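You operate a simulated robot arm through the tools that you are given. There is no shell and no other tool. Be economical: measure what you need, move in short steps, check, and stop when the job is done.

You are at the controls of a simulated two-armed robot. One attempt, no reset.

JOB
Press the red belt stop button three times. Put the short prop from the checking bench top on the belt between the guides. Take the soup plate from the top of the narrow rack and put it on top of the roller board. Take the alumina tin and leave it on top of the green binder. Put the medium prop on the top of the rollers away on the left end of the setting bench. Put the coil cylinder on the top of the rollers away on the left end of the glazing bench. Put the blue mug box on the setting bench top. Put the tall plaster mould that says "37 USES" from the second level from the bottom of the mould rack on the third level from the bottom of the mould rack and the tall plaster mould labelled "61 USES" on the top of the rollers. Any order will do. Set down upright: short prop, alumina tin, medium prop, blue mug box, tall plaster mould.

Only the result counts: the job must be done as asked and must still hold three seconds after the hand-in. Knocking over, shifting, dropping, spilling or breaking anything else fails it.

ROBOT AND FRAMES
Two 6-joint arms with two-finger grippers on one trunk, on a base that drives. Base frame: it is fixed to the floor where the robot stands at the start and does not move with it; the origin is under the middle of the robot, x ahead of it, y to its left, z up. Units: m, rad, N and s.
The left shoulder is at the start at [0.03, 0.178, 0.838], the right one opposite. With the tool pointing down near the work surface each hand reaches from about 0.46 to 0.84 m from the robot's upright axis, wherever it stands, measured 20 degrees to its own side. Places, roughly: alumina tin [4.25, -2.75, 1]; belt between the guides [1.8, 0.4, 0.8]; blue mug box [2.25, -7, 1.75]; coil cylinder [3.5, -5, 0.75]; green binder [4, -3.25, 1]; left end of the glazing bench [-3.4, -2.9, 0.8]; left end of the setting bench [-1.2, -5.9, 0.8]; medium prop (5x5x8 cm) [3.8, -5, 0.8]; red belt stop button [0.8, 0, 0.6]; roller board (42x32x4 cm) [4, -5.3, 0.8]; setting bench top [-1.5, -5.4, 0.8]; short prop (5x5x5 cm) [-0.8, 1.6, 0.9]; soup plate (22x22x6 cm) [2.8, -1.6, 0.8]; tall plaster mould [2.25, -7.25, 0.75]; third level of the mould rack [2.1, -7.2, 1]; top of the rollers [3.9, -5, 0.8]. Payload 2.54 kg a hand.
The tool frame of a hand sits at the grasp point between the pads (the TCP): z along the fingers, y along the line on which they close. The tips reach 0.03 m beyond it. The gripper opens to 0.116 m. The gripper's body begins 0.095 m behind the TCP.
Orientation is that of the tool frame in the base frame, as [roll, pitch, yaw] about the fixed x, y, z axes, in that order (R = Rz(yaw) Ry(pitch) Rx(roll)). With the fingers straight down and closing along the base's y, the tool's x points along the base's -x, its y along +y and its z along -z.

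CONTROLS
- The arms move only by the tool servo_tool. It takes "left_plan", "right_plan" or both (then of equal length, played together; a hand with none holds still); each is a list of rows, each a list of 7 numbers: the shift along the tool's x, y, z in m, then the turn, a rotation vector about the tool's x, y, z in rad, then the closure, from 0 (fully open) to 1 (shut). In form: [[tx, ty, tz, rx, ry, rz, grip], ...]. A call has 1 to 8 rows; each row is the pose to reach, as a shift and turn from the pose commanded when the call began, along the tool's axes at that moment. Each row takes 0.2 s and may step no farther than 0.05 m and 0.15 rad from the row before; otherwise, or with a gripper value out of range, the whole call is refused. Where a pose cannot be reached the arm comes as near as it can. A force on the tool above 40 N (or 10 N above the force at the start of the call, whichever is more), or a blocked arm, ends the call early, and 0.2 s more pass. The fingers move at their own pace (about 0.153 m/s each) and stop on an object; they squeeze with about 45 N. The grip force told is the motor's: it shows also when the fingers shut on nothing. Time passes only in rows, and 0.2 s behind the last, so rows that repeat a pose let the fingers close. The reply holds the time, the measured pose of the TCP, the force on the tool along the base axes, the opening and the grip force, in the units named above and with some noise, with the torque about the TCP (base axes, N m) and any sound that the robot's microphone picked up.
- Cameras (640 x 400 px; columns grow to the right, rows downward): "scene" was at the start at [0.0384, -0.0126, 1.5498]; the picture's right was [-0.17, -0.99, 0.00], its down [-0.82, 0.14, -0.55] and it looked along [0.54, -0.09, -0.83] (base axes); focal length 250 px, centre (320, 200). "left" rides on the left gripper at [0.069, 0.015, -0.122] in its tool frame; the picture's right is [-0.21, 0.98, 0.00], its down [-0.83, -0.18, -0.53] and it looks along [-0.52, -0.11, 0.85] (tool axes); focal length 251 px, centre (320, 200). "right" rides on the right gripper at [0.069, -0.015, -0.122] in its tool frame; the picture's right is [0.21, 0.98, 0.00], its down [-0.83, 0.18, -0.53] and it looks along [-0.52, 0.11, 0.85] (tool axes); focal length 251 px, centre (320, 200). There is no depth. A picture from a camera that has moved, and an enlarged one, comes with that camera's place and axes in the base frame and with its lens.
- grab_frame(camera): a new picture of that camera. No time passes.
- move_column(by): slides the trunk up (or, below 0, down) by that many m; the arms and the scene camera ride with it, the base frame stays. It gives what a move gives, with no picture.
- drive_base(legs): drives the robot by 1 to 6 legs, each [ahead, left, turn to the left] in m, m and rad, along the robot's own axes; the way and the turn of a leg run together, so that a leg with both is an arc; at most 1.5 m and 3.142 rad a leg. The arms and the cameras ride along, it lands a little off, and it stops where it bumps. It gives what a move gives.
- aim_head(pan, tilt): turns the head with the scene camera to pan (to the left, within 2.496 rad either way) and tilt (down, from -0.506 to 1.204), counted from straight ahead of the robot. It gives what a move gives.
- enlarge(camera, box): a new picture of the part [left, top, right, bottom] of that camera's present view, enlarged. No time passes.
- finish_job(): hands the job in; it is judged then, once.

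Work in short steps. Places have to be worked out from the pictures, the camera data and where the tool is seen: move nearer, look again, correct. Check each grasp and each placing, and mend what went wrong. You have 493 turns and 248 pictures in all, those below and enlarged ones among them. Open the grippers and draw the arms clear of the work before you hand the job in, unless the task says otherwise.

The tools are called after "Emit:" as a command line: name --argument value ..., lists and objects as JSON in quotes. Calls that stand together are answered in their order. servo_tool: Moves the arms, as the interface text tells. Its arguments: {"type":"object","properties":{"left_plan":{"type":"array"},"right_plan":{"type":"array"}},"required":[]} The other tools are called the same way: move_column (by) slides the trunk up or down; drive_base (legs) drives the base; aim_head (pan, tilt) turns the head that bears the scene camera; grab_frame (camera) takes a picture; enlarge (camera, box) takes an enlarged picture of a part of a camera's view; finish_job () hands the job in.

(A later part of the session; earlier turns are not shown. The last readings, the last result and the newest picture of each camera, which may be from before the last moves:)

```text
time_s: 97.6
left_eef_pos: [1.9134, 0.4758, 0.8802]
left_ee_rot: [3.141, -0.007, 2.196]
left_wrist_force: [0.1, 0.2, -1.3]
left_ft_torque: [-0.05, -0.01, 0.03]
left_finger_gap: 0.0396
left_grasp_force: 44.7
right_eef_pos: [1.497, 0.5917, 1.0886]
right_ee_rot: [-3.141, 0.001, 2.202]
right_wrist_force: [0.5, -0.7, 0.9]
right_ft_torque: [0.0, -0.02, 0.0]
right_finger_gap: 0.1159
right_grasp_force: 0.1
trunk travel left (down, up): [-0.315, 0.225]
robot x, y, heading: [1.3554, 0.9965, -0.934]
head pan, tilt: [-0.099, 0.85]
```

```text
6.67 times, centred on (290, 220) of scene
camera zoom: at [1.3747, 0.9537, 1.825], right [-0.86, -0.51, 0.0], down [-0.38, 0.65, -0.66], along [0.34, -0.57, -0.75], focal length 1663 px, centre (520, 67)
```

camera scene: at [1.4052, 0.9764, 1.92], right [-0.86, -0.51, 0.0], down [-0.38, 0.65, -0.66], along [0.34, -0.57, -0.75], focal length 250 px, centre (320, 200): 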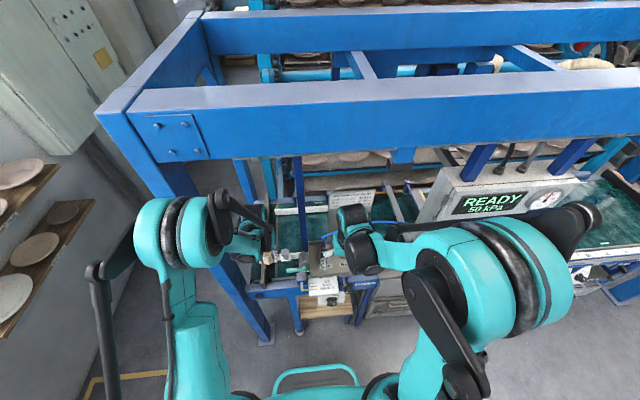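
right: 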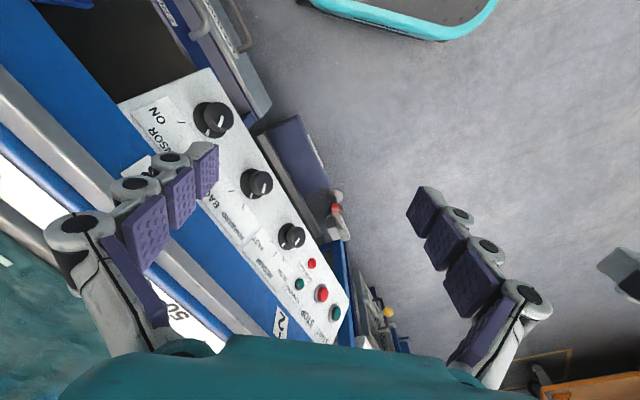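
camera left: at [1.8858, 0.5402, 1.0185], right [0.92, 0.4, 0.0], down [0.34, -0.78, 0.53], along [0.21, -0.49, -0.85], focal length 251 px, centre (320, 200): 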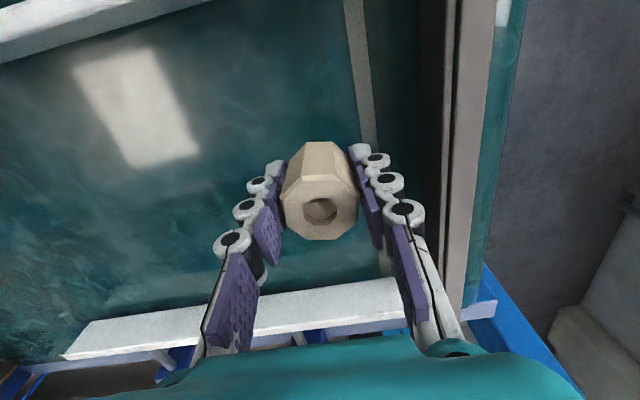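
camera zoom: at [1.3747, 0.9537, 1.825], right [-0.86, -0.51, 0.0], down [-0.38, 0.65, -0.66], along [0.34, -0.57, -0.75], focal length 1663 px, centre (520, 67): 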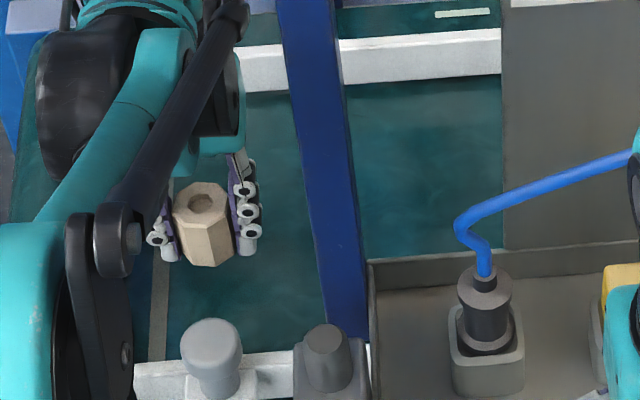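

Still in the air. Continue down step by step.

Emit:
move_column --by -0.012

Emit:
move_column --by -0.01

Emit:
enlarge --camera "scene" --box '[260, 190, 320, 250]'

```text
time_s: 98.2
left_eef_pos: [1.9137, 0.476, 0.8676]
left_ee_rot: [-3.141, -0.005, 2.198]
left_wrist_force: [-0.1, 0.9, -1.0]
left_ft_torque: [-0.02, -0.03, 0.02]
left_finger_gap: 0.0396
left_grasp_force: 44.8
right_eef_pos: [1.4964, 0.5925, 1.0766]
right_ee_rot: [-3.141, 0.002, 2.202]
right_wrist_force: [-0.6, 0.4, -0.1]
right_ft_torque: [-0.05, -0.01, 0.01]
right_finger_gap: 0.1161
right_grasp_force: 0.1
trunk travel left (down, up): [-0.303, 0.237]
robot x, y, heading: [1.3536, 0.9959, -0.937]
head pan, tilt: [-0.099, 0.85]
```

```text
time_s: 98.8
left_eef_pos: [1.9137, 0.4755, 0.8598]
left_ee_rot: [-3.14, -0.005, 2.198]
left_wrist_force: [0.5, -0.1, -0.8]
left_ft_torque: [0.0, -0.01, -0.02]
left_finger_gap: 0.0396
left_grasp_force: 45.0
right_eef_pos: [1.4969, 0.5924, 1.0672]
right_ee_rot: [3.142, 0.001, 2.202]
right_wrist_force: [0.7, 0.4, -0.2]
right_ft_torque: [-0.01, -0.01, -0.03]
right_finger_gap: 0.1157
right_grasp_force: 0.1
trunk travel left (down, up): [-0.293, 0.247]
robot x, y, heading: [1.3527, 0.9988, -0.938]
head pan, tilt: [-0.099, 0.85]
```

```text
6.67 times, centred on (290, 220) of scene
camera zoom: at [1.3748, 0.9536, 1.803], right [-0.86, -0.51, 0.0], down [-0.38, 0.65, -0.66], along [0.34, -0.57, -0.75], focal length 1663 px, centre (520, 67)
```

zoom: 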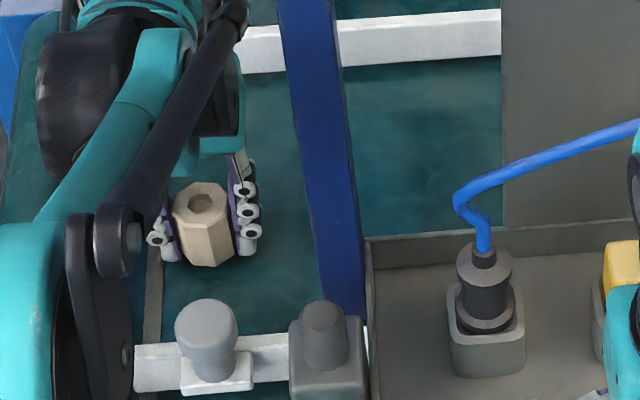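

Still no contact. Continue.

Emit:
move_column --by -0.01

Emit:
move_column --by -0.008

Emit:
enlarge --camera "scene" --box '[260, 190, 320, 250]'

```text
time_s: 99.3
left_eef_pos: [1.9153, 0.4774, 0.8494]
left_ee_rot: [3.141, -0.006, 2.199]
left_wrist_force: [1.5, -1.3, 8.7]
left_ft_torque: [-0.02, -0.11, 0.05]
left_finger_gap: 0.0397
left_grasp_force: 44.7
right_eef_pos: [1.4964, 0.5932, 1.0583]
right_ee_rot: [3.141, 0.0, 2.201]
right_wrist_force: [-0.4, 0.5, -0.4]
right_ft_torque: [-0.01, 0.02, 0.0]
right_finger_gap: 0.1162
right_grasp_force: 0.1
trunk travel left (down, up): [-0.283, 0.257]
robot x, y, heading: [1.3525, 0.999, -0.939]
head pan, tilt: [-0.099, 0.85]
```

```text
time_s: 99.8
left_eef_pos: [1.9134, 0.4755, 0.8496]
left_ee_rot: [-3.141, -0.002, 2.197]
left_wrist_force: [-5.4, 7.6, 18.8]
left_ft_torque: [0.04, 0.12, 0.01]
left_finger_gap: 0.0393
left_grasp_force: 44.6
right_eef_pos: [1.4959, 0.5945, 1.0537]
right_ee_rot: [3.141, 0.001, 2.204]
right_wrist_force: [-0.5, -0.7, 0.0]
right_ft_torque: [0.06, 0.0, -0.03]
right_finger_gap: 0.116
right_grasp_force: 0.0
trunk travel left (down, up): [-0.279, 0.261]
robot x, y, heading: [1.3528, 0.9957, -0.935]
head pan, tilt: [-0.099, 0.85]
stopped: the force on the tool passed its limit at 52 N (the readings are from after the stop); the commanded pose is now the measured one
```

```text
6.67 times, centred on (290, 220) of scene
camera zoom: at [1.3729, 0.9555, 1.7889], right [-0.86, -0.51, 0.0], down [-0.38, 0.65, -0.66], along [0.34, -0.57, -0.75], focal length 1663 px, centre (520, 67)
```

zoom: 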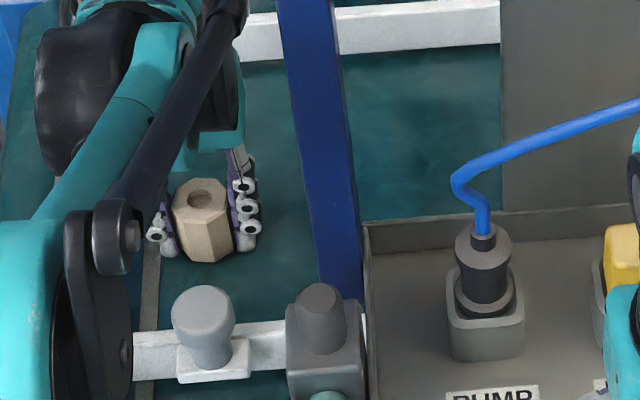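

Contact with the belt at TCP z≈0.85. I ease up slightly and open the fingers.

Emit:
move_column --by 0.003

Emit:
servo_tool --left_plan '[[0, 0, 0, 0, 0, 0, 0.85], [0, 0, 0, 0, 0, 0, 0.5], [0, 0, 0, 0, 0, 0, 0.2]]'

Emit:
move_column --by 0.12

Emit:
grab_frame --camera "left"

```text
time_s: 100.3
left_eef_pos: [1.9152, 0.4741, 0.85]
left_ee_rot: [-3.141, 0.0, 2.197]
left_wrist_force: [0.3, -0.2, -0.9]
left_ft_torque: [0.01, 0.0, 0.0]
left_finger_gap: 0.0394
left_grasp_force: 45.0
right_eef_pos: [1.4972, 0.5923, 1.0541]
right_ee_rot: [-3.141, 0.0, 2.203]
right_wrist_force: [-1.3, 0.0, 1.1]
right_ft_torque: [0.02, -0.02, 0.01]
right_finger_gap: 0.116
right_grasp_force: 0.1
trunk travel left (down, up): [-0.282, 0.258]
robot x, y, heading: [1.3564, 0.9992, -0.944]
head pan, tilt: [-0.099, 0.85]
```

```text
time_s: 101.1
left_eef_pos: [1.9162, 0.4736, 0.8501]
left_ee_rot: [3.141, -0.003, 2.196]
left_wrist_force: [0.3, -0.7, -0.3]
left_ft_torque: [0.0, 0.01, 0.01]
left_finger_gap: 0.0929
left_grasp_force: 0.0
right_eef_pos: [1.4965, 0.5918, 1.0559]
right_ee_rot: [3.14, 0.0, 2.202]
right_wrist_force: [0.6, 0.0, -0.5]
right_ft_torque: [0.01, -0.01, 0.01]
right_finger_gap: 0.1159
right_grasp_force: 0.0
trunk travel left (down, up): [-0.282, 0.258]
robot x, y, heading: [1.3538, 0.9994, -0.938]
head pan, tilt: [-0.099, 0.85]
```

```text
time_s: 102.6
left_eef_pos: [1.915, 0.4744, 0.9701]
left_ee_rot: [-3.141, -0.001, 2.197]
left_wrist_force: [-0.2, 0.0, -0.3]
left_ft_torque: [-0.02, -0.01, 0.02]
left_finger_gap: 0.0927
left_grasp_force: 0.1
right_eef_pos: [1.4978, 0.5925, 1.1754]
right_ee_rot: [-3.14, 0.0, 2.203]
right_wrist_force: [-0.3, 0.4, 0.2]
right_ft_torque: [-0.05, 0.0, 0.0]
right_finger_gap: 0.1162
right_grasp_force: 0.1
trunk travel left (down, up): [-0.402, 0.138]
robot x, y, heading: [1.3513, 1.0, -0.938]
head pan, tilt: [-0.099, 0.85]
```

```text
188 pictures are left
camera left: at [1.8869, 0.539, 1.0919], right [0.92, 0.4, 0.0], down [0.34, -0.78, 0.53], along [0.21, -0.49, -0.85], focal length 251 px, centre (320, 200)
```

left: 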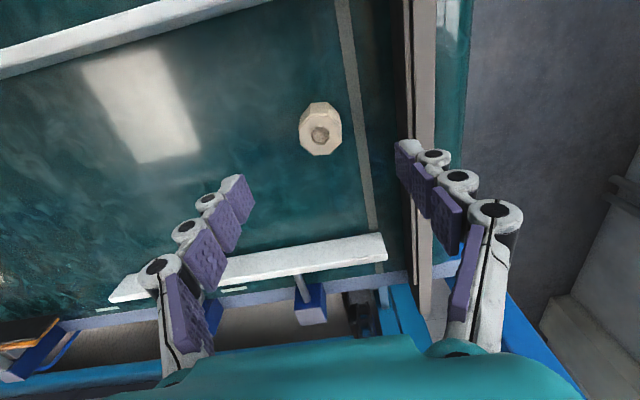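

Prop stands upright between the guides. I close the fingers and withdraw the arm straight back through the gap, then back the base off.

Emit:
servo_tool --left_plan '[[0.02, 0.01, -0.04, 0, 0, 0, 0.8], [0.05, 0.02, -0.07, 0, 0, 0, 0.8], [0.09, 0.03, -0.09, 0, 0, 0, 0.8], [0.13, 0.035, -0.1, 0, 0, 0, 0.8], [0.17, 0.035, -0.11, 0, 0, 0, 0.8], [0.21, 0.035, -0.12, 0, 0, 0, 0.8], [0.25, 0.035, -0.12, 0, 0, 0, 0.8], [0.29, 0.035, -0.12, 0, 0, 0, 0.8]]'

Emit:
drive_base --legs '[[-0.4, 0, 0]]'

Emit:
grab_frame --camera "scene"

```text
time_s: 104.4
left_eef_pos: [1.7737, 0.7305, 1.0916]
left_ee_rot: [3.141, 0.0, 2.196]
left_wrist_force: [-0.3, 0.1, 0.0]
left_ft_torque: [-0.04, -0.04, 0.01]
left_finger_gap: 0.0232
left_grasp_force: 0.1
right_eef_pos: [1.496, 0.5939, 1.1764]
right_ee_rot: [3.14, 0.0, 2.205]
right_wrist_force: [0.1, -0.6, 0.3]
right_ft_torque: [-0.06, 0.0, -0.01]
right_finger_gap: 0.116
right_grasp_force: 0.1
trunk travel left (down, up): [-0.402, 0.138]
robot x, y, heading: [1.3538, 0.9974, -0.94]
head pan, tilt: [-0.099, 0.85]
```

```text
time_s: 106.9
left_eef_pos: [1.5343, 1.06, 1.0913]
left_ee_rot: [-3.141, -0.003, 2.202]
left_wrist_force: [0.1, 0.1, 0.1]
left_ft_torque: [-0.02, 0.01, -0.04]
left_finger_gap: 0.0231
left_grasp_force: 0.1
right_eef_pos: [1.2573, 0.9212, 1.1761]
right_ee_rot: [-3.141, 0.0, 2.208]
right_wrist_force: [0.2, -0.1, -0.1]
right_ft_torque: [-0.03, 0.02, 0.04]
right_finger_gap: 0.116
right_grasp_force: 0.0
trunk travel left (down, up): [-0.402, 0.138]
robot x, y, heading: [1.1128, 1.326, -0.933]
head pan, tilt: [-0.099, 0.85]
```

```text
187 pictures are left
camera scene: at [1.1339, 1.2814, 1.9117], right [-0.86, -0.51, 0.0], down [-0.38, 0.65, -0.66], along [0.34, -0.57, -0.75], focal length 250 px, centre (320, 200)
```

scene: 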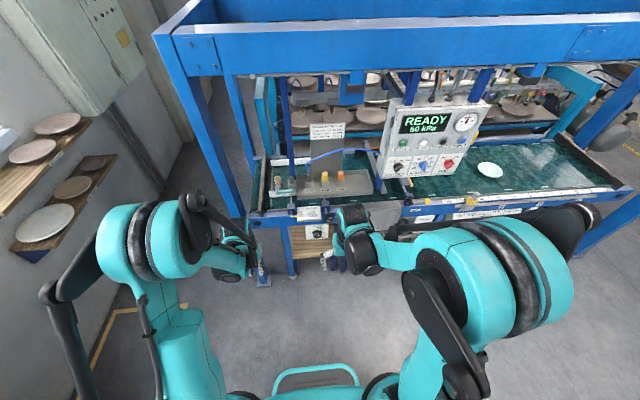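

Short prop is placed. Now I travel right along the front of the machine toward the walkway (three legs) and look down the aisle.

Emit:
drive_base --legs '[[0, -1.5, 0], [0, -1.5, 0], [0, -0.4, 0]]'

Emit:
aim_head --pan 0.3 --tilt 0.35

Emit:
grab_frame --camera "scene"

Emit:
aim_head --pan -0.8 --tilt 0.35

Emit:
grab_frame --camera "scene"

```text
time_s: 123.3
left_eef_pos: [-1.0837, -1.0286, 1.092]
left_ee_rot: [-3.141, -0.001, 2.253]
left_wrist_force: [0.5, 0.3, -0.3]
left_ft_torque: [0.02, -0.01, 0.0]
left_finger_gap: 0.0232
left_grasp_force: 0.1
right_eef_pos: [-1.3543, -1.1831, 1.175]
right_ee_rot: [-3.141, 0.001, 2.261]
right_wrist_force: [0.1, -1.1, 0.0]
right_ft_torque: [0.01, -0.01, 0.0]
right_finger_gap: 0.1161
right_grasp_force: 0.0
trunk travel left (down, up): [-0.402, 0.138]
robot x, y, heading: [-1.5216, -0.7839, -0.886]
head pan, tilt: [-0.099, 0.85]
```

```text
time_s: 124.3
left_eef_pos: [-1.0838, -1.0291, 1.091]
left_ee_rot: [3.141, 0.0, 2.254]
left_wrist_force: [-0.2, -0.1, 0.6]
left_ft_torque: [0.03, 0.0, -0.04]
left_finger_gap: 0.0233
left_grasp_force: 0.1
right_eef_pos: [-1.3536, -1.181, 1.1755]
right_ee_rot: [-3.141, 0.001, 2.259]
right_wrist_force: [0.0, 0.0, 0.6]
right_ft_torque: [0.02, -0.03, 0.0]
right_finger_gap: 0.1159
right_grasp_force: 0.2
trunk travel left (down, up): [-0.402, 0.138]
robot x, y, heading: [-1.5181, -0.7839, -0.885]
head pan, tilt: [0.3, 0.351]
```

```text
186 pictures are left
camera scene: at [-1.4609, -0.8136, 1.9553], right [-0.55, -0.83, 0.0], down [-0.29, 0.19, -0.94], along [0.78, -0.52, -0.34], focal length 250 px, centre (320, 200)
```

scene: 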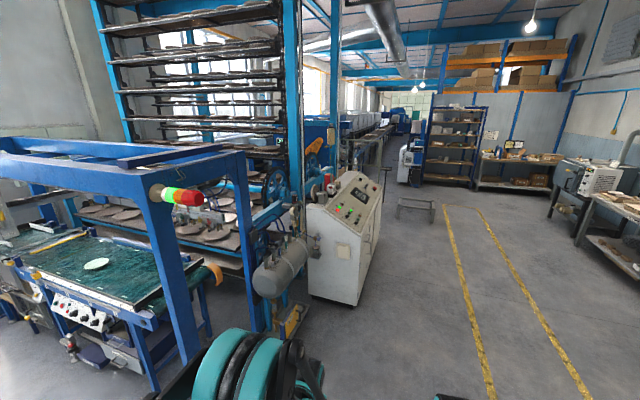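

```text
time_s: 125.6
left_eef_pos: [-1.0832, -1.0284, 1.0912]
left_ee_rot: [-3.141, -0.001, 2.253]
left_wrist_force: [-0.5, 0.7, -0.6]
left_ft_torque: [-0.02, 0.03, -0.03]
left_finger_gap: 0.0231
left_grasp_force: 0.1
right_eef_pos: [-1.3529, -1.1815, 1.1756]
right_ee_rot: [3.14, -0.001, 2.258]
right_wrist_force: [0.7, 0.6, 0.2]
right_ft_torque: [0.01, 0.0, 0.0]
right_finger_gap: 0.1159
right_grasp_force: 0.1
trunk travel left (down, up): [-0.402, 0.138]
robot x, y, heading: [-1.5183, -0.7887, -0.888]
head pan, tilt: [-0.799, 0.351]
```

```text
185 pictures are left
camera scene: at [-1.5493, -0.855, 1.9554], right [-0.99, 0.11, 0.0], down [0.04, 0.34, -0.94], along [-0.1, -0.93, -0.34], focal length 250 px, centre (320, 200)
```

scene: 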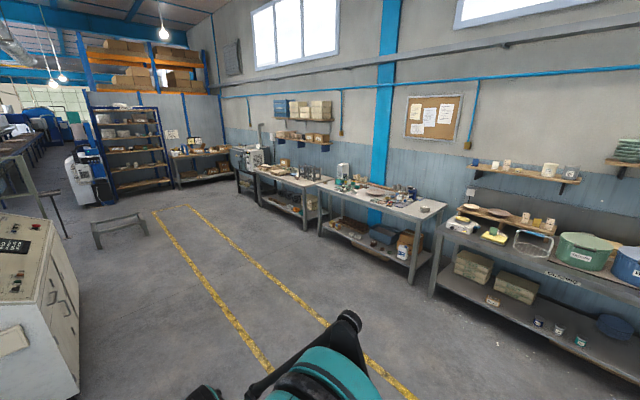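

Overview is good: console on the left, benches along the right wall, mould rack at the far end. I straighten the heading and drive along the walkway past the console, then look left for the narrow rack.

Emit:
drive_base --legs '[[0, 0, -0.05], [1.5, 0, 0], [1.5, 0, 0]]'

Emit:
aim_head --pan 1.3 --tilt 0.35

Emit:
grab_frame --camera "scene"

Emit:
aim_head --pan 0.3 --tilt 0.3

Emit:
grab_frame --camera "scene"

```text
time_s: 140.3
left_eef_pos: [0.6432, -3.465, 1.0913]
left_ee_rot: [-3.141, -0.002, 2.177]
left_wrist_force: [0.4, 0.3, 0.9]
left_ft_torque: [-0.01, 0.01, 0.01]
left_finger_gap: 0.0232
left_grasp_force: 0.0
right_eef_pos: [0.3633, -3.5951, 1.1744]
right_ee_rot: [3.141, 0.0, 2.182]
right_wrist_force: [0.3, -0.8, -0.4]
right_ft_torque: [-0.01, 0.0, -0.01]
right_finger_gap: 0.116
right_grasp_force: 0.1
trunk travel left (down, up): [-0.402, 0.138]
robot x, y, heading: [0.2295, -3.1863, -0.959]
head pan, tilt: [-0.799, 0.351]
```

```text
time_s: 142.3
left_eef_pos: [0.6439, -3.4633, 1.0911]
left_ee_rot: [3.141, -0.002, 2.177]
left_wrist_force: [0.9, -0.1, 0.0]
left_ft_torque: [-0.01, 0.0, 0.0]
left_finger_gap: 0.0232
left_grasp_force: 0.1
right_eef_pos: [0.3623, -3.5947, 1.1756]
right_ee_rot: [-3.141, 0.0, 2.183]
right_wrist_force: [0.5, -0.4, -0.3]
right_ft_torque: [-0.01, 0.01, -0.02]
right_finger_gap: 0.1159
right_grasp_force: 0.0
trunk travel left (down, up): [-0.402, 0.138]
robot x, y, heading: [0.2289, -3.1822, -0.956]
head pan, tilt: [1.3, 0.351]
```

```text
184 pictures are left
camera scene: at [0.2981, -3.1327, 1.9554], right [0.33, -0.94, 0.0], down [-0.32, -0.11, -0.94], along [0.89, 0.31, -0.34], focal length 250 px, centre (320, 200)
```

scene: 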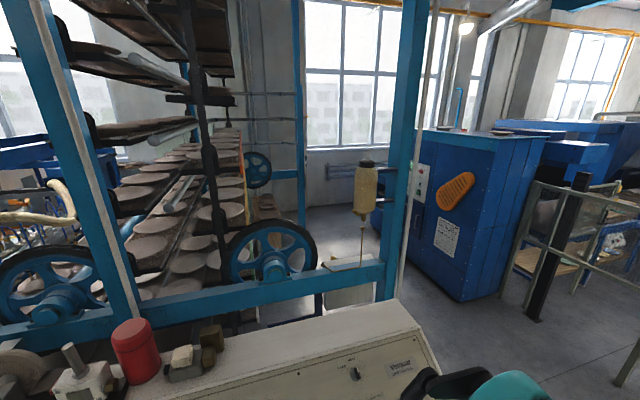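

```text
time_s: 143.6
left_eef_pos: [0.6436, -3.4632, 1.0914]
left_ee_rot: [-3.141, -0.002, 2.176]
left_wrist_force: [0.1, 0.1, -0.3]
left_ft_torque: [0.02, 0.0, -0.01]
left_finger_gap: 0.023
left_grasp_force: 0.0
right_eef_pos: [0.3629, -3.5951, 1.1753]
right_ee_rot: [-3.141, 0.001, 2.181]
right_wrist_force: [0.0, 0.5, 0.7]
right_ft_torque: [0.02, 0.01, 0.0]
right_finger_gap: 0.116
right_grasp_force: 0.0
trunk travel left (down, up): [-0.402, 0.138]
robot x, y, heading: [0.2285, -3.1892, -0.96]
head pan, tilt: [0.3, 0.3]
```

```text
183 pictures are left
camera scene: at [0.2841, -3.2209, 1.9601], right [-0.61, -0.79, 0.0], down [-0.23, 0.18, -0.96], along [0.76, -0.59, -0.3], focal length 250 px, centre (320, 200)
```

scene: 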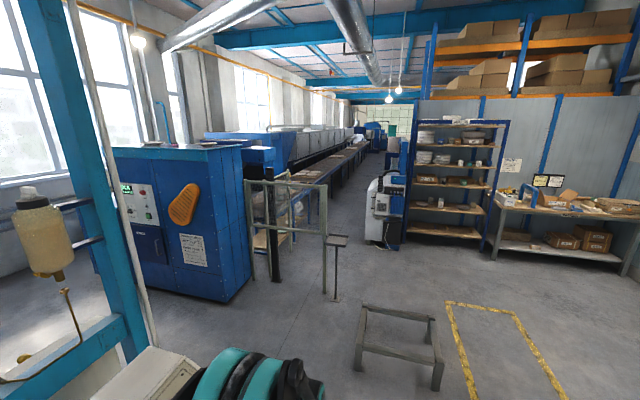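

The tin and binder should be near the blue kiln; the narrow rack is behind the machine. I drive ahead 1.05 m past the console's end, turn left to face the passage, and look.

Emit:
drive_base --legs '[[1.05, 0.1, 0], [0, 0, 1.59]]'

Emit:
aim_head --pan 0.15 --tilt 0.45

Emit:
grab_frame --camera "scene"

```text
time_s: 152.8
left_eef_pos: [1.1779, -3.5643, 1.0919]
left_ee_rot: [-3.141, -0.001, -2.524]
left_wrist_force: [0.2, 1.1, 0.1]
left_ft_torque: [0.0, 0.02, -0.04]
left_finger_gap: 0.0234
left_grasp_force: 0.0
right_eef_pos: [1.312, -3.8421, 1.1753]
right_ee_rot: [-3.141, 0.0, -2.519]
right_wrist_force: [-0.7, 0.0, 0.2]
right_ft_torque: [0.01, 0.02, -0.02]
right_finger_gap: 0.1158
right_grasp_force: 0.0
trunk travel left (down, up): [-0.402, 0.138]
robot x, y, heading: [0.9087, -3.9803, 0.621]
head pan, tilt: [0.3, 0.3]
```

```text
time_s: 153.5
left_eef_pos: [1.1775, -3.5649, 1.0905]
left_ee_rot: [-3.141, -0.002, -2.522]
left_wrist_force: [0.1, 0.1, 0.5]
left_ft_torque: [0.04, 0.05, 0.01]
left_finger_gap: 0.0232
left_grasp_force: 0.0
right_eef_pos: [1.3127, -3.8436, 1.1746]
right_ee_rot: [3.141, 0.0, -2.52]
right_wrist_force: [-0.9, 0.6, -0.2]
right_ft_torque: [0.02, 0.02, 0.02]
right_finger_gap: 0.1161
right_grasp_force: 0.0
trunk travel left (down, up): [-0.402, 0.138]
robot x, y, heading: [0.9044, -3.9854, 0.622]
head pan, tilt: [0.15, 0.45]
```

```text
182 pictures are left
camera scene: at [0.9465, -3.9362, 1.9462], right [0.7, -0.72, 0.0], down [-0.31, -0.3, -0.9], along [0.64, 0.63, -0.43], focal length 250 px, centre (320, 200)
```

scene: 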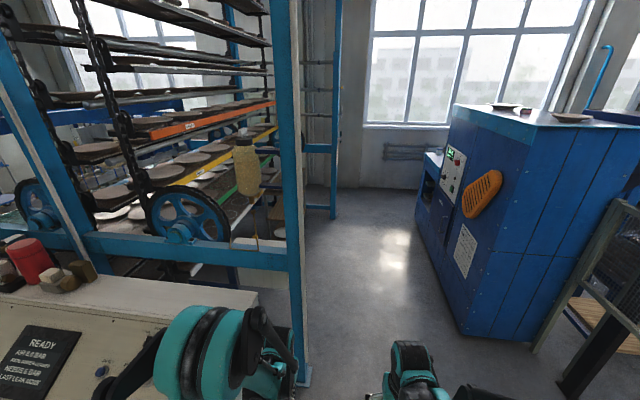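

A shelf/cabinet is at the kiln's far end. I enlarge it and the region behind the machine.

Emit:
enlarge --camera "scene" --box '[370, 120, 500, 230]'

Emit:
enlarge --camera "scene" --box '[180, 130, 350, 260]'

```text
3.64 times, centred on (435, 175) of scene
camera zoom: at [0.9465, -3.9362, 1.9462], right [0.7, -0.72, 0.0], down [-0.31, -0.3, -0.9], along [0.64, 0.63, -0.43], focal length 907 px, centre (-98, 291)
```

zoom: 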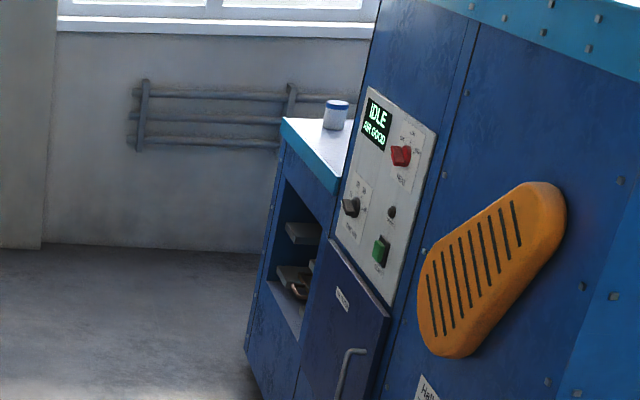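

```text
3.08 times, centred on (265, 195) of scene
camera zoom: at [0.9465, -3.9362, 1.9462], right [0.7, -0.72, 0.0], down [-0.31, -0.3, -0.9], along [0.64, 0.63, -0.43], focal length 768 px, centre (489, 215)
```

zoom: 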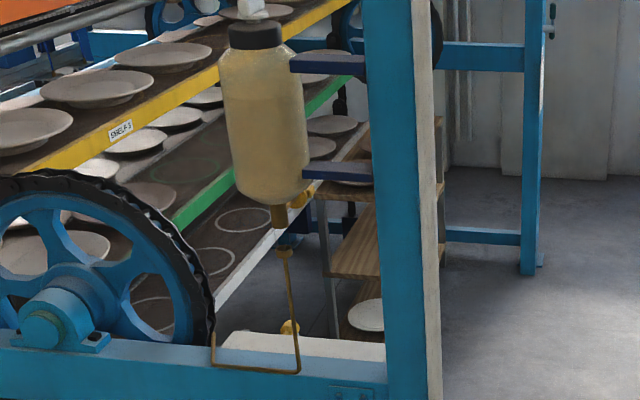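

The tin (white, blue lid) stands on the lower cabinet at the kiln's far end; the soup plate is on a wooden rack behind the machine. I drive into the passage between them.

Emit:
drive_base --legs '[[0, -0.36, 0], [1.45, 0, 0.015], [1.3, 0, 0]]'

Emit:
aim_head --pan -0.9 --tilt 0.55

Emit:
grab_frame --camera "scene"

Emit:
aim_head --pan 1.4 --tilt 0.7

Emit:
grab_frame --camera "scene"

```text
time_s: 155.9
left_eef_pos: [1.3816, -3.8504, 1.0923]
left_ee_rot: [3.139, -0.001, -2.523]
left_wrist_force: [1.0, 0.3, 0.3]
left_ft_torque: [0.04, 0.02, -0.02]
left_finger_gap: 0.023
left_grasp_force: 0.1
right_eef_pos: [1.5178, -4.1299, 1.1752]
right_ee_rot: [-3.141, -0.002, -2.519]
right_wrist_force: [0.6, -1.0, -0.8]
right_ft_torque: [0.04, 0.04, -0.02]
right_finger_gap: 0.116
right_grasp_force: 0.0
trunk travel left (down, up): [-0.402, 0.138]
robot x, y, heading: [1.1086, -4.2693, 0.626]
head pan, tilt: [0.15, 0.45]
stopped in leg 1: the robot was blocked; the commanded pose is now the measured one
```

```text
time_s: 157.2
left_eef_pos: [1.3804, -3.848, 1.0907]
left_ee_rot: [-3.141, -0.002, -2.523]
left_wrist_force: [-0.5, -0.1, -0.6]
left_ft_torque: [-0.03, -0.02, 0.01]
left_finger_gap: 0.0229
left_grasp_force: 0.1
right_eef_pos: [1.5163, -4.1271, 1.1761]
right_ee_rot: [-3.138, 0.001, -2.519]
right_wrist_force: [0.9, -0.4, 0.4]
right_ft_torque: [0.01, 0.01, 0.01]
right_finger_gap: 0.1159
right_grasp_force: 0.1
trunk travel left (down, up): [-0.402, 0.138]
robot x, y, heading: [1.1109, -4.2651, 0.625]
head pan, tilt: [-0.901, 0.55]
```

```text
179 pictures are left
camera scene: at [1.1707, -4.3099, 1.9372], right [-0.27, -0.96, 0.0], down [-0.5, 0.14, -0.85], along [0.82, -0.23, -0.52], focal length 250 px, centre (320, 200)
```

scene: 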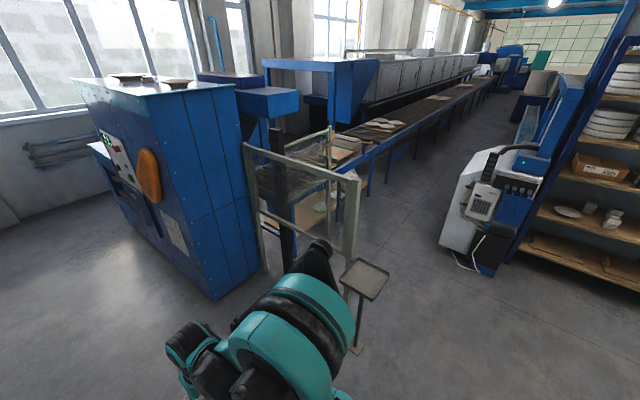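

```text
time_s: 159.3
left_eef_pos: [1.3815, -3.8483, 1.0919]
left_ee_rot: [3.141, -0.001, -2.525]
left_wrist_force: [-0.2, -0.4, 0.1]
left_ft_torque: [0.0, -0.02, 0.0]
left_finger_gap: 0.0235
left_grasp_force: 0.1
right_eef_pos: [1.5145, -4.1283, 1.1756]
right_ee_rot: [-3.14, -0.001, -2.518]
right_wrist_force: [-0.2, 0.0, -0.4]
right_ft_torque: [0.01, 0.04, -0.01]
right_finger_gap: 0.1161
right_grasp_force: 0.0
trunk travel left (down, up): [-0.402, 0.138]
robot x, y, heading: [1.1095, -4.2647, 0.62]
head pan, tilt: [1.4, 0.7]
```

```text
178 pictures are left
camera scene: at [1.0473, -4.2091, 1.924], right [0.9, 0.44, 0.0], down [0.28, -0.58, -0.76], along [-0.33, 0.69, -0.64], focal length 250 px, centre (320, 200)
```

scene: 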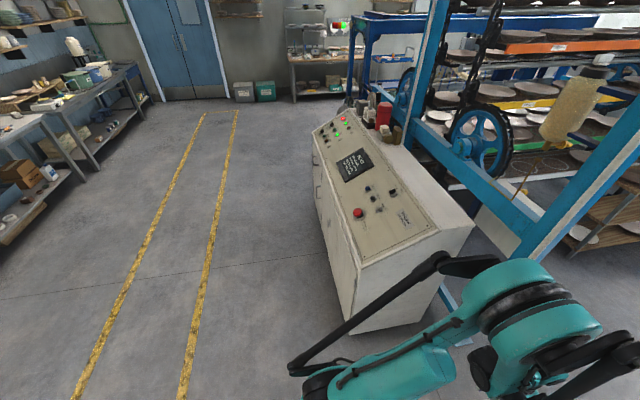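

The base touched the low stand on the right; I step left 6 cm away and then drive ahead into the passage.

Emit:
drive_base --legs '[[0, 0.06, 0], [1.45, 0, 0.012], [1.4, 0, 0]]'

Emit:
aim_head --pan -0.9 --tilt 0.75

Emit:
grab_frame --camera "scene"

Emit:
aim_head --pan 1.4 --tilt 0.75

Emit:
grab_frame --camera "scene"

```text
time_s: 173.6
left_eef_pos: [3.5864, -2.0881, 1.0916]
left_ee_rot: [3.141, -0.002, -2.476]
left_wrist_force: [0.3, 0.1, -0.2]
left_ft_torque: [0.01, -0.02, 0.0]
left_finger_gap: 0.0234
left_grasp_force: 0.0
right_eef_pos: [3.7332, -2.3603, 1.1755]
right_ee_rot: [-3.141, 0.0, -2.471]
right_wrist_force: [-0.1, -0.2, 0.9]
right_ft_torque: [0.03, -0.03, -0.01]
right_finger_gap: 0.116
right_grasp_force: 0.2
trunk travel left (down, up): [-0.402, 0.138]
robot x, y, heading: [3.3354, -2.5205, 0.67]
head pan, tilt: [1.4, 0.7]
```

```text
time_s: 175.7
left_eef_pos: [3.586, -2.0881, 1.0916]
left_ee_rot: [3.141, -0.001, -2.477]
left_wrist_force: [0.7, -0.8, 0.8]
left_ft_torque: [0.0, 0.02, -0.03]
left_finger_gap: 0.0232
left_grasp_force: 0.1
right_eef_pos: [3.7348, -2.3597, 1.1753]
right_ee_rot: [-3.14, -0.001, -2.471]
right_wrist_force: [0.2, 0.0, 0.8]
right_ft_torque: [0.0, 0.0, 0.01]
right_finger_gap: 0.1161
right_grasp_force: 0.0
trunk travel left (down, up): [-0.402, 0.138]
robot x, y, heading: [3.3364, -2.5193, 0.669]
head pan, tilt: [-0.901, 0.75]
```

```text
177 pictures are left
camera scene: at [3.3904, -2.557, 1.9198], right [-0.23, -0.97, 0.0], down [-0.66, 0.16, -0.73], along [0.71, -0.17, -0.68], focal length 250 px, centre (320, 200)
```

scene: 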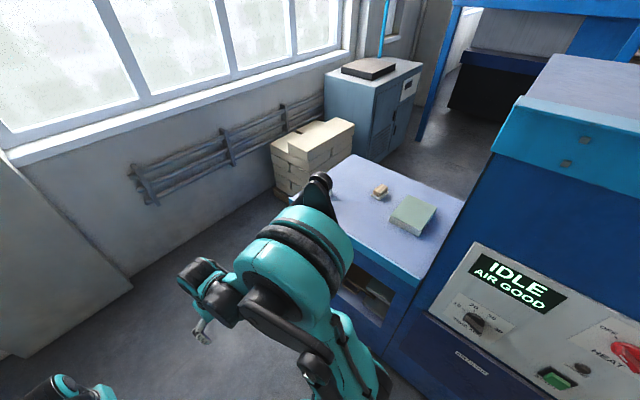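

```text
time_s: 177.8
left_eef_pos: [3.5862, -2.0884, 1.091]
left_ee_rot: [-3.141, -0.002, -2.475]
left_wrist_force: [0.1, 0.2, 0.5]
left_ft_torque: [0.0, -0.01, 0.0]
left_finger_gap: 0.0235
left_grasp_force: 0.0
right_eef_pos: [3.7336, -2.3594, 1.1753]
right_ee_rot: [-3.139, 0.001, -2.47]
right_wrist_force: [0.1, -1.2, -0.1]
right_ft_torque: [0.01, -0.03, 0.0]
right_finger_gap: 0.1161
right_grasp_force: 0.0
trunk travel left (down, up): [-0.402, 0.138]
robot x, y, heading: [3.3364, -2.5203, 0.673]
head pan, tilt: [1.4, 0.75]
```

```text
176 pictures are left
camera scene: at [3.2701, -2.4654, 1.9198], right [0.88, 0.48, 0.0], down [0.33, -0.6, -0.73], along [-0.35, 0.64, -0.68], focal length 250 px, centre (320, 200)
```

scene: 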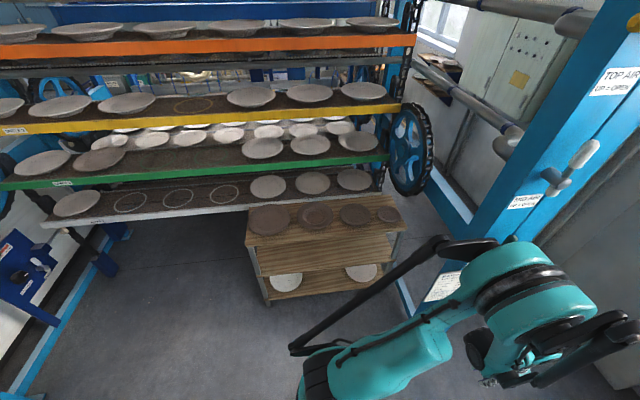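

The rack top holds four brown wares; I enlarge to tell which is the soup plate.

Emit:
enlarge --camera "scene" --box '[230, 170, 430, 300]'

```text
3.08 times, centred on (330, 235) of scene
camera zoom: at [3.2701, -2.4654, 1.9198], right [0.88, 0.48, 0.0], down [0.33, -0.6, -0.73], along [-0.35, 0.64, -0.68], focal length 768 px, centre (289, 92)
```

zoom: 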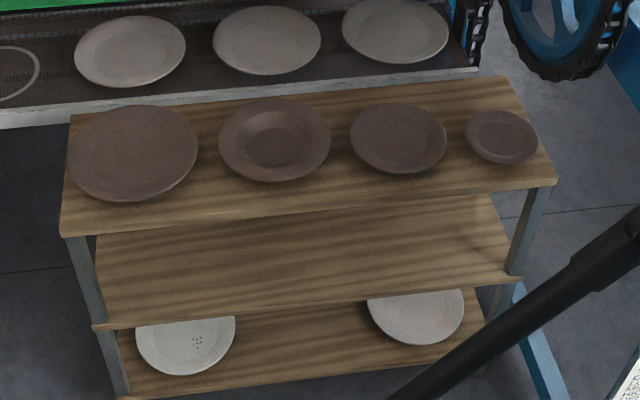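

The soup plate is the second one (deep well, about 23 cm). First I do the tin: turn to face the cabinet and shift along it.

Emit:
drive_base --legs '[[0, 0, -1.605], [0, 0.42, 0], [0.15, 0, 0]]'

Emit:
aim_head --pan 0.0 --tilt 0.8

Emit:
grab_frame --camera "scene"

```text
time_s: 185.3
left_eef_pos: [4.1784, -2.6642, 1.0919]
left_ee_rot: [3.141, 0.0, 2.192]
left_wrist_force: [-0.1, -0.6, 0.5]
left_ft_torque: [0.01, 0.0, -0.04]
left_finger_gap: 0.0234
left_grasp_force: 0.0
right_eef_pos: [3.8994, -2.7997, 1.1754]
right_ee_rot: [-3.14, 0.0, 2.196]
right_wrist_force: [-1.2, -1.2, -0.2]
right_ft_torque: [-0.02, 0.0, 0.03]
right_finger_gap: 0.1161
right_grasp_force: 0.1
trunk travel left (down, up): [-0.402, 0.138]
robot x, y, heading: [3.762, -2.3919, -0.946]
head pan, tilt: [1.4, 0.75]
```

```text
time_s: 186.8
left_eef_pos: [4.1791, -2.6647, 1.0914]
left_ee_rot: [3.141, -0.001, 2.189]
left_wrist_force: [-0.2, 0.2, -0.1]
left_ft_torque: [0.05, -0.03, 0.01]
left_finger_gap: 0.0235
left_grasp_force: 0.0
right_eef_pos: [3.8991, -2.8011, 1.1765]
right_ee_rot: [-3.14, 0.002, 2.197]
right_wrist_force: [-0.4, 0.6, 0.1]
right_ft_torque: [-0.01, 0.0, 0.01]
right_finger_gap: 0.1162
right_grasp_force: 0.0
trunk travel left (down, up): [-0.402, 0.138]
robot x, y, heading: [3.761, -2.3926, -0.945]
head pan, tilt: [0.0, 0.799]
```

```text
174 pictures are left
camera scene: at [3.7883, -2.4366, 1.9158], right [-0.81, -0.59, 0.0], down [-0.42, 0.58, -0.7], along [0.41, -0.56, -0.72], focal length 250 px, centre (320, 200)
```

scene: 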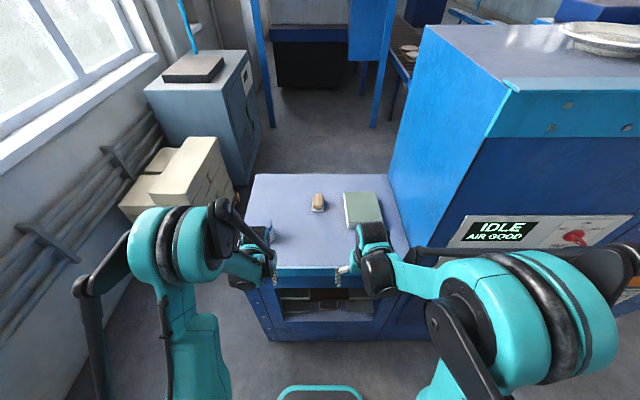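

The tin must be hidden behind the left hand; I look with the left wrist camera.

Emit:
grab_frame --camera "left"

Emit:
enlarge --camera "scene" --box '[220, 160, 420, 300]'

```text
173 pictures are left
camera left: at [4.1506, -2.6001, 1.2131], right [0.92, 0.39, 0.0], down [0.33, -0.78, 0.53], along [0.21, -0.49, -0.85], focal length 251 px, centre (320, 200)
```

left: 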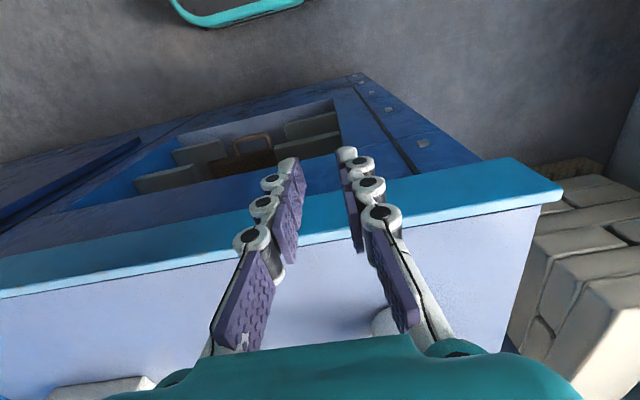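

```text
2.86 times, centred on (320, 230) of scene
camera zoom: at [3.7883, -2.4366, 1.9158], right [-0.81, -0.59, 0.0], down [-0.42, 0.58, -0.7], along [0.41, -0.56, -0.72], focal length 713 px, centre (320, 114)
```

zoom: 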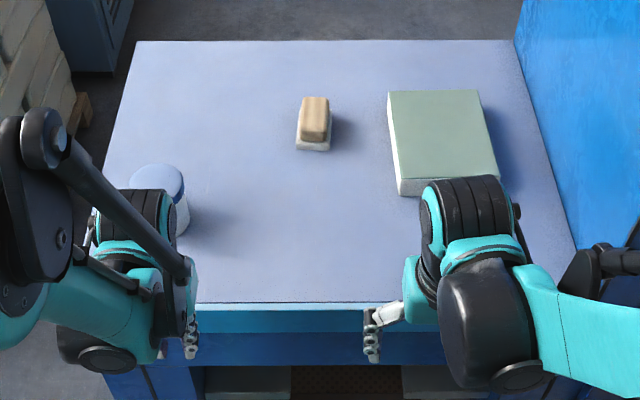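

The tin is at about [4.41, -2.86] behind the left hand. I raise the trunk, drive a little nearer, and look again.

Emit:
move_column --by 0.1

Emit:
drive_base --legs '[[0.1, 0.06, 0.01]]'

Emit:
servo_tool --left_plan '[[0, 0, 0, 0, 0, 0, 0.4], [0, 0, 0, 0, 0, 0, 0]]'

Emit:
grab_frame --camera "left"

Emit:
grab_frame --camera "scene"

```text
time_s: 188.2
left_eef_pos: [4.179, -2.6647, 1.1905]
left_ee_rot: [-3.141, -0.002, 2.189]
left_wrist_force: [0.8, 0.4, 0.5]
left_ft_torque: [0.01, 0.0, 0.04]
left_finger_gap: 0.0233
left_grasp_force: 0.1
right_eef_pos: [3.9, -2.8003, 1.2759]
right_ee_rot: [-3.14, -0.001, 2.197]
right_wrist_force: [0.6, 0.7, -1.2]
right_ft_torque: [0.0, 0.02, -0.01]
right_finger_gap: 0.1159
right_grasp_force: 0.0
trunk travel left (down, up): [-0.502, 0.038]
robot x, y, heading: [3.7595, -2.3911, -0.942]
head pan, tilt: [0.0, 0.799]
```

```text
time_s: 189.4
left_eef_pos: [4.2878, -2.7076, 1.191]
left_ee_rot: [-3.14, -0.002, 2.196]
left_wrist_force: [0.0, 0.0, 0.2]
left_ft_torque: [0.02, 0.0, 0.02]
left_finger_gap: 0.0232
left_grasp_force: 0.1
right_eef_pos: [4.0088, -2.8456, 1.2761]
right_ee_rot: [3.141, 0.0, 2.202]
right_wrist_force: [-0.4, 0.0, -0.2]
right_ft_torque: [-0.01, 0.0, 0.01]
right_finger_gap: 0.1163
right_grasp_force: 0.0
trunk travel left (down, up): [-0.502, 0.038]
robot x, y, heading: [3.865, -2.439, -0.939]
head pan, tilt: [0.0, 0.799]
```

```text
time_s: 190.0
left_eef_pos: [4.2878, -2.7086, 1.191]
left_ee_rot: [-3.14, 0.0, 2.196]
left_wrist_force: [-0.4, -0.4, -0.2]
left_ft_torque: [0.01, 0.03, 0.02]
left_finger_gap: 0.1162
left_grasp_force: 0.1
right_eef_pos: [4.0095, -2.846, 1.2751]
right_ee_rot: [-3.141, 0.001, 2.202]
right_wrist_force: [0.0, -0.4, -0.8]
right_ft_torque: [0.0, 0.02, 0.02]
right_finger_gap: 0.1159
right_grasp_force: 0.1
trunk travel left (down, up): [-0.502, 0.038]
robot x, y, heading: [3.8684, -2.4389, -0.941]
head pan, tilt: [0.0, 0.799]
```

```text
171 pictures are left
camera left: at [4.2595, -2.6436, 1.313], right [0.92, 0.4, 0.0], down [0.34, -0.78, 0.53], along [0.21, -0.49, -0.85], focal length 251 px, centre (320, 200)
```

left: 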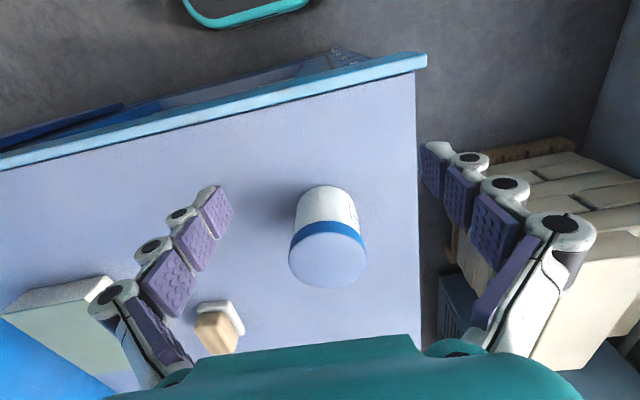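

```text
170 pictures are left
camera scene: at [3.8966, -2.4824, 2.0157], right [-0.81, -0.59, 0.0], down [-0.42, 0.58, -0.7], along [0.41, -0.56, -0.72], focal length 250 px, centre (320, 200)
```

scene: 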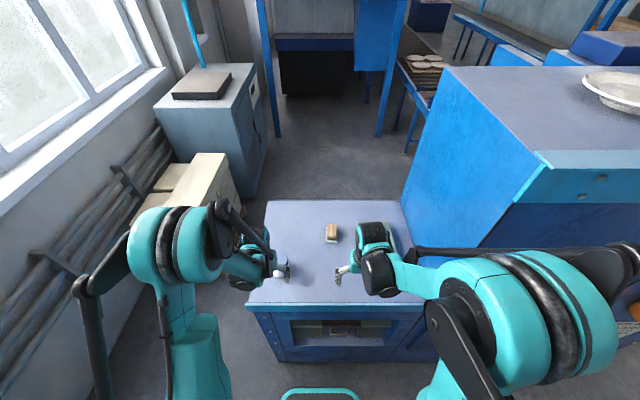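

Tin lid centre triangulates to [4.334, -2.798, 1.145]; cabinet top at 1.05. I move the open hand over it slightly raised and verify.

Emit:
servo_tool --left_plan '[[0, 0, -0.025, 0, 0, 0, 0], [-0.04, -0.007, -0.03, 0, 0, 0, 0], [-0.08, -0.015, -0.03, 0, 0, 0, 0], [-0.1, -0.015, -0.03, 0, 0, 0, 0]]'

Emit:
grab_frame --camera "left"

```text
time_s: 191.0
left_eef_pos: [4.3347, -2.7958, 1.2208]
left_ee_rot: [-3.142, -0.002, 2.198]
left_wrist_force: [0.4, -0.3, -0.6]
left_ft_torque: [0.0, 0.01, 0.02]
left_finger_gap: 0.1158
left_grasp_force: 0.1
right_eef_pos: [4.0095, -2.8451, 1.2762]
right_ee_rot: [-3.139, -0.001, 2.201]
right_wrist_force: [-0.3, 0.4, 1.2]
right_ft_torque: [-0.01, -0.01, 0.01]
right_finger_gap: 0.1159
right_grasp_force: 0.0
trunk travel left (down, up): [-0.502, 0.038]
robot x, y, heading: [3.8714, -2.4391, -0.938]
head pan, tilt: [0.0, 0.799]
```

```text
169 pictures are left
camera left: at [4.3065, -2.7311, 1.3439], right [0.92, 0.4, 0.0], down [0.34, -0.78, 0.53], along [0.21, -0.49, -0.85], focal length 251 px, centre (320, 200)
```

left: 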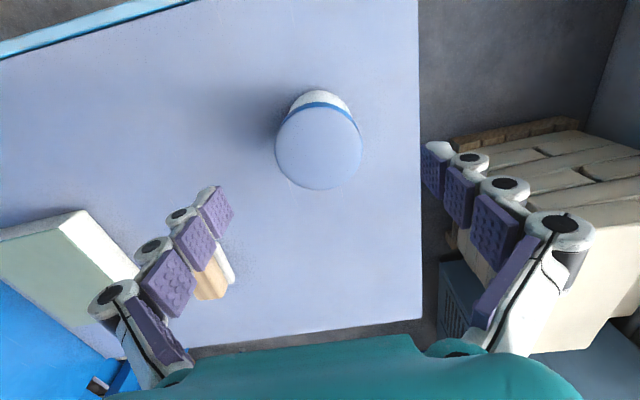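

Centred exactly. Descend around the tin and close.

Emit:
servo_tool --left_plan '[[0, 0, 0.045, 0, 0, 0, 0], [0, 0, 0.09, 0, 0, 0, 0], [0, 0, 0.123, 0, 0, 0, 0], [0, 0, 0.123, 0, 0, 0, 0.6], [0, 0, 0.123, 0, 0, 0, 1], [0, 0, 0.123, 0, 0, 0, 1], [0, 0, 0.118, 0, 0, 0, 1], [0, 0, 0.1, 0, 0, 0, 1]]'

Emit:
grab_frame --camera "left"

```text
time_s: 192.8
left_eef_pos: [4.3341, -2.7969, 1.1232]
left_ee_rot: [-3.141, -0.002, 2.198]
left_wrist_force: [-0.1, -0.3, -1.6]
left_ft_torque: [0.01, 0.02, 0.03]
left_finger_gap: 0.072
left_grasp_force: 44.6
right_eef_pos: [4.0089, -2.8435, 1.2761]
right_ee_rot: [-3.14, -0.001, 2.203]
right_wrist_force: [-0.3, -0.5, 0.1]
right_ft_torque: [-0.03, 0.01, 0.04]
right_finger_gap: 0.1158
right_grasp_force: 0.1
trunk travel left (down, up): [-0.502, 0.038]
robot x, y, heading: [3.8682, -2.4409, -0.938]
head pan, tilt: [0.0, 0.799]
```

```text
168 pictures are left
camera left: at [4.3054, -2.7321, 1.2444], right [0.92, 0.4, 0.0], down [0.34, -0.78, 0.53], along [0.21, -0.49, -0.85], focal length 251 px, centre (320, 200)
```

left: 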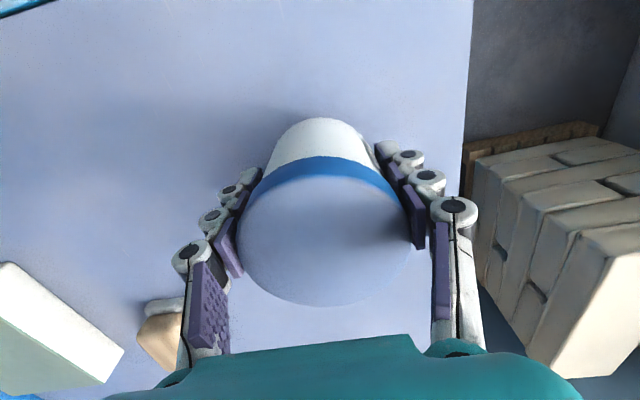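

Tin held (7.2 cm). The green binder's top centre is about [4.078, -3.155, 1.085]. I lift, shift the base right 0.2 m, and carry the tin over.

Emit:
servo_tool --left_plan '[[0, 0, -0.04, 0, 0, 0, 1], [0, 0, -0.08, 0, 0, 0, 1]]'

Emit:
drive_base --legs '[[-0.04, -0.2, 0]]'

Emit:
servo_tool --left_plan '[[-0.025, -0.03, 0, 0, 0, 0, 1], [-0.05, -0.06, 0, 0, 0, 0, 1], [-0.075, -0.09, 0, 0, 0, 0, 1], [-0.1, -0.12, 0, 0, 0, 0, 1], [-0.125, -0.15, 0, 0, 0, 0, 1]]'

Emit:
grab_frame --camera "left"

Emit:
grab_frame --camera "scene"

```text
time_s: 193.4
left_eef_pos: [4.3338, -2.796, 1.2034]
left_ee_rot: [3.141, 0.0, 2.197]
left_wrist_force: [-0.4, 0.2, -2.0]
left_ft_torque: [-0.02, 0.01, 0.0]
left_finger_gap: 0.0717
left_grasp_force: 45.0
right_eef_pos: [4.0088, -2.8454, 1.2761]
right_ee_rot: [-3.141, 0.0, 2.203]
right_wrist_force: [-0.4, 0.9, 0.5]
right_ft_torque: [-0.02, -0.01, 0.04]
right_finger_gap: 0.116
right_grasp_force: 0.0
trunk travel left (down, up): [-0.502, 0.038]
robot x, y, heading: [3.8686, -2.4376, -0.935]
head pan, tilt: [0.0, 0.799]
```

```text
time_s: 195.0
left_eef_pos: [4.1518, -2.8812, 1.2038]
left_ee_rot: [3.141, -0.002, 2.196]
left_wrist_force: [0.1, -0.3, -2.8]
left_ft_torque: [0.02, 0.01, -0.01]
left_finger_gap: 0.072
left_grasp_force: 45.0
right_eef_pos: [3.8258, -2.9305, 1.2765]
right_ee_rot: [-3.139, 0.001, 2.204]
right_wrist_force: [-0.3, 0.4, 0.7]
right_ft_torque: [0.0, -0.01, 0.0]
right_finger_gap: 0.1162
right_grasp_force: 0.0
trunk travel left (down, up): [-0.502, 0.038]
robot x, y, heading: [3.6838, -2.5248, -0.939]
head pan, tilt: [0.0, 0.799]
```

```text
time_s: 196.2
left_eef_pos: [4.1036, -3.0715, 1.2017]
left_ee_rot: [3.139, -0.003, 2.198]
left_wrist_force: [0.3, -0.2, -2.8]
left_ft_torque: [0.04, -0.02, 0.03]
left_finger_gap: 0.0719
left_grasp_force: 44.8
right_eef_pos: [3.8252, -2.9325, 1.2749]
right_ee_rot: [3.141, -0.002, 2.203]
right_wrist_force: [-0.7, 0.6, 0.1]
right_ft_torque: [0.02, -0.03, 0.0]
right_finger_gap: 0.1157
right_grasp_force: 0.1
trunk travel left (down, up): [-0.502, 0.038]
robot x, y, heading: [3.6841, -2.5269, -0.941]
head pan, tilt: [0.0, 0.799]
```

```text
167 pictures are left
camera left: at [4.0746, -3.0074, 1.3234], right [0.92, 0.4, 0.0], down [0.34, -0.78, 0.53], along [0.21, -0.49, -0.85], focal length 251 px, centre (320, 200)
```

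left: 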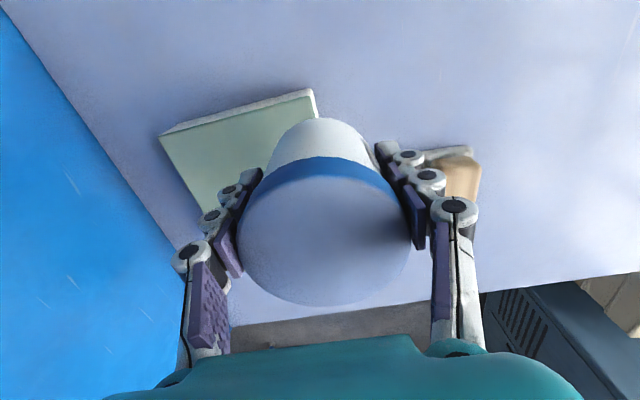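

```text
166 pictures are left
camera scene: at [3.7117, -2.5703, 2.0157], right [-0.81, -0.59, 0.0], down [-0.42, 0.58, -0.7], along [0.41, -0.56, -0.72], focal length 250 px, centre (320, 200)
```

scene: 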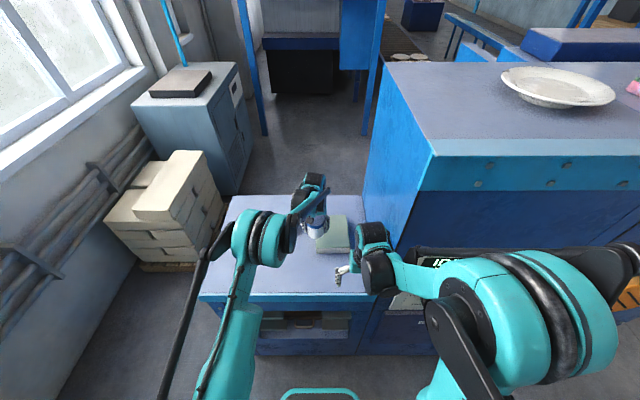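

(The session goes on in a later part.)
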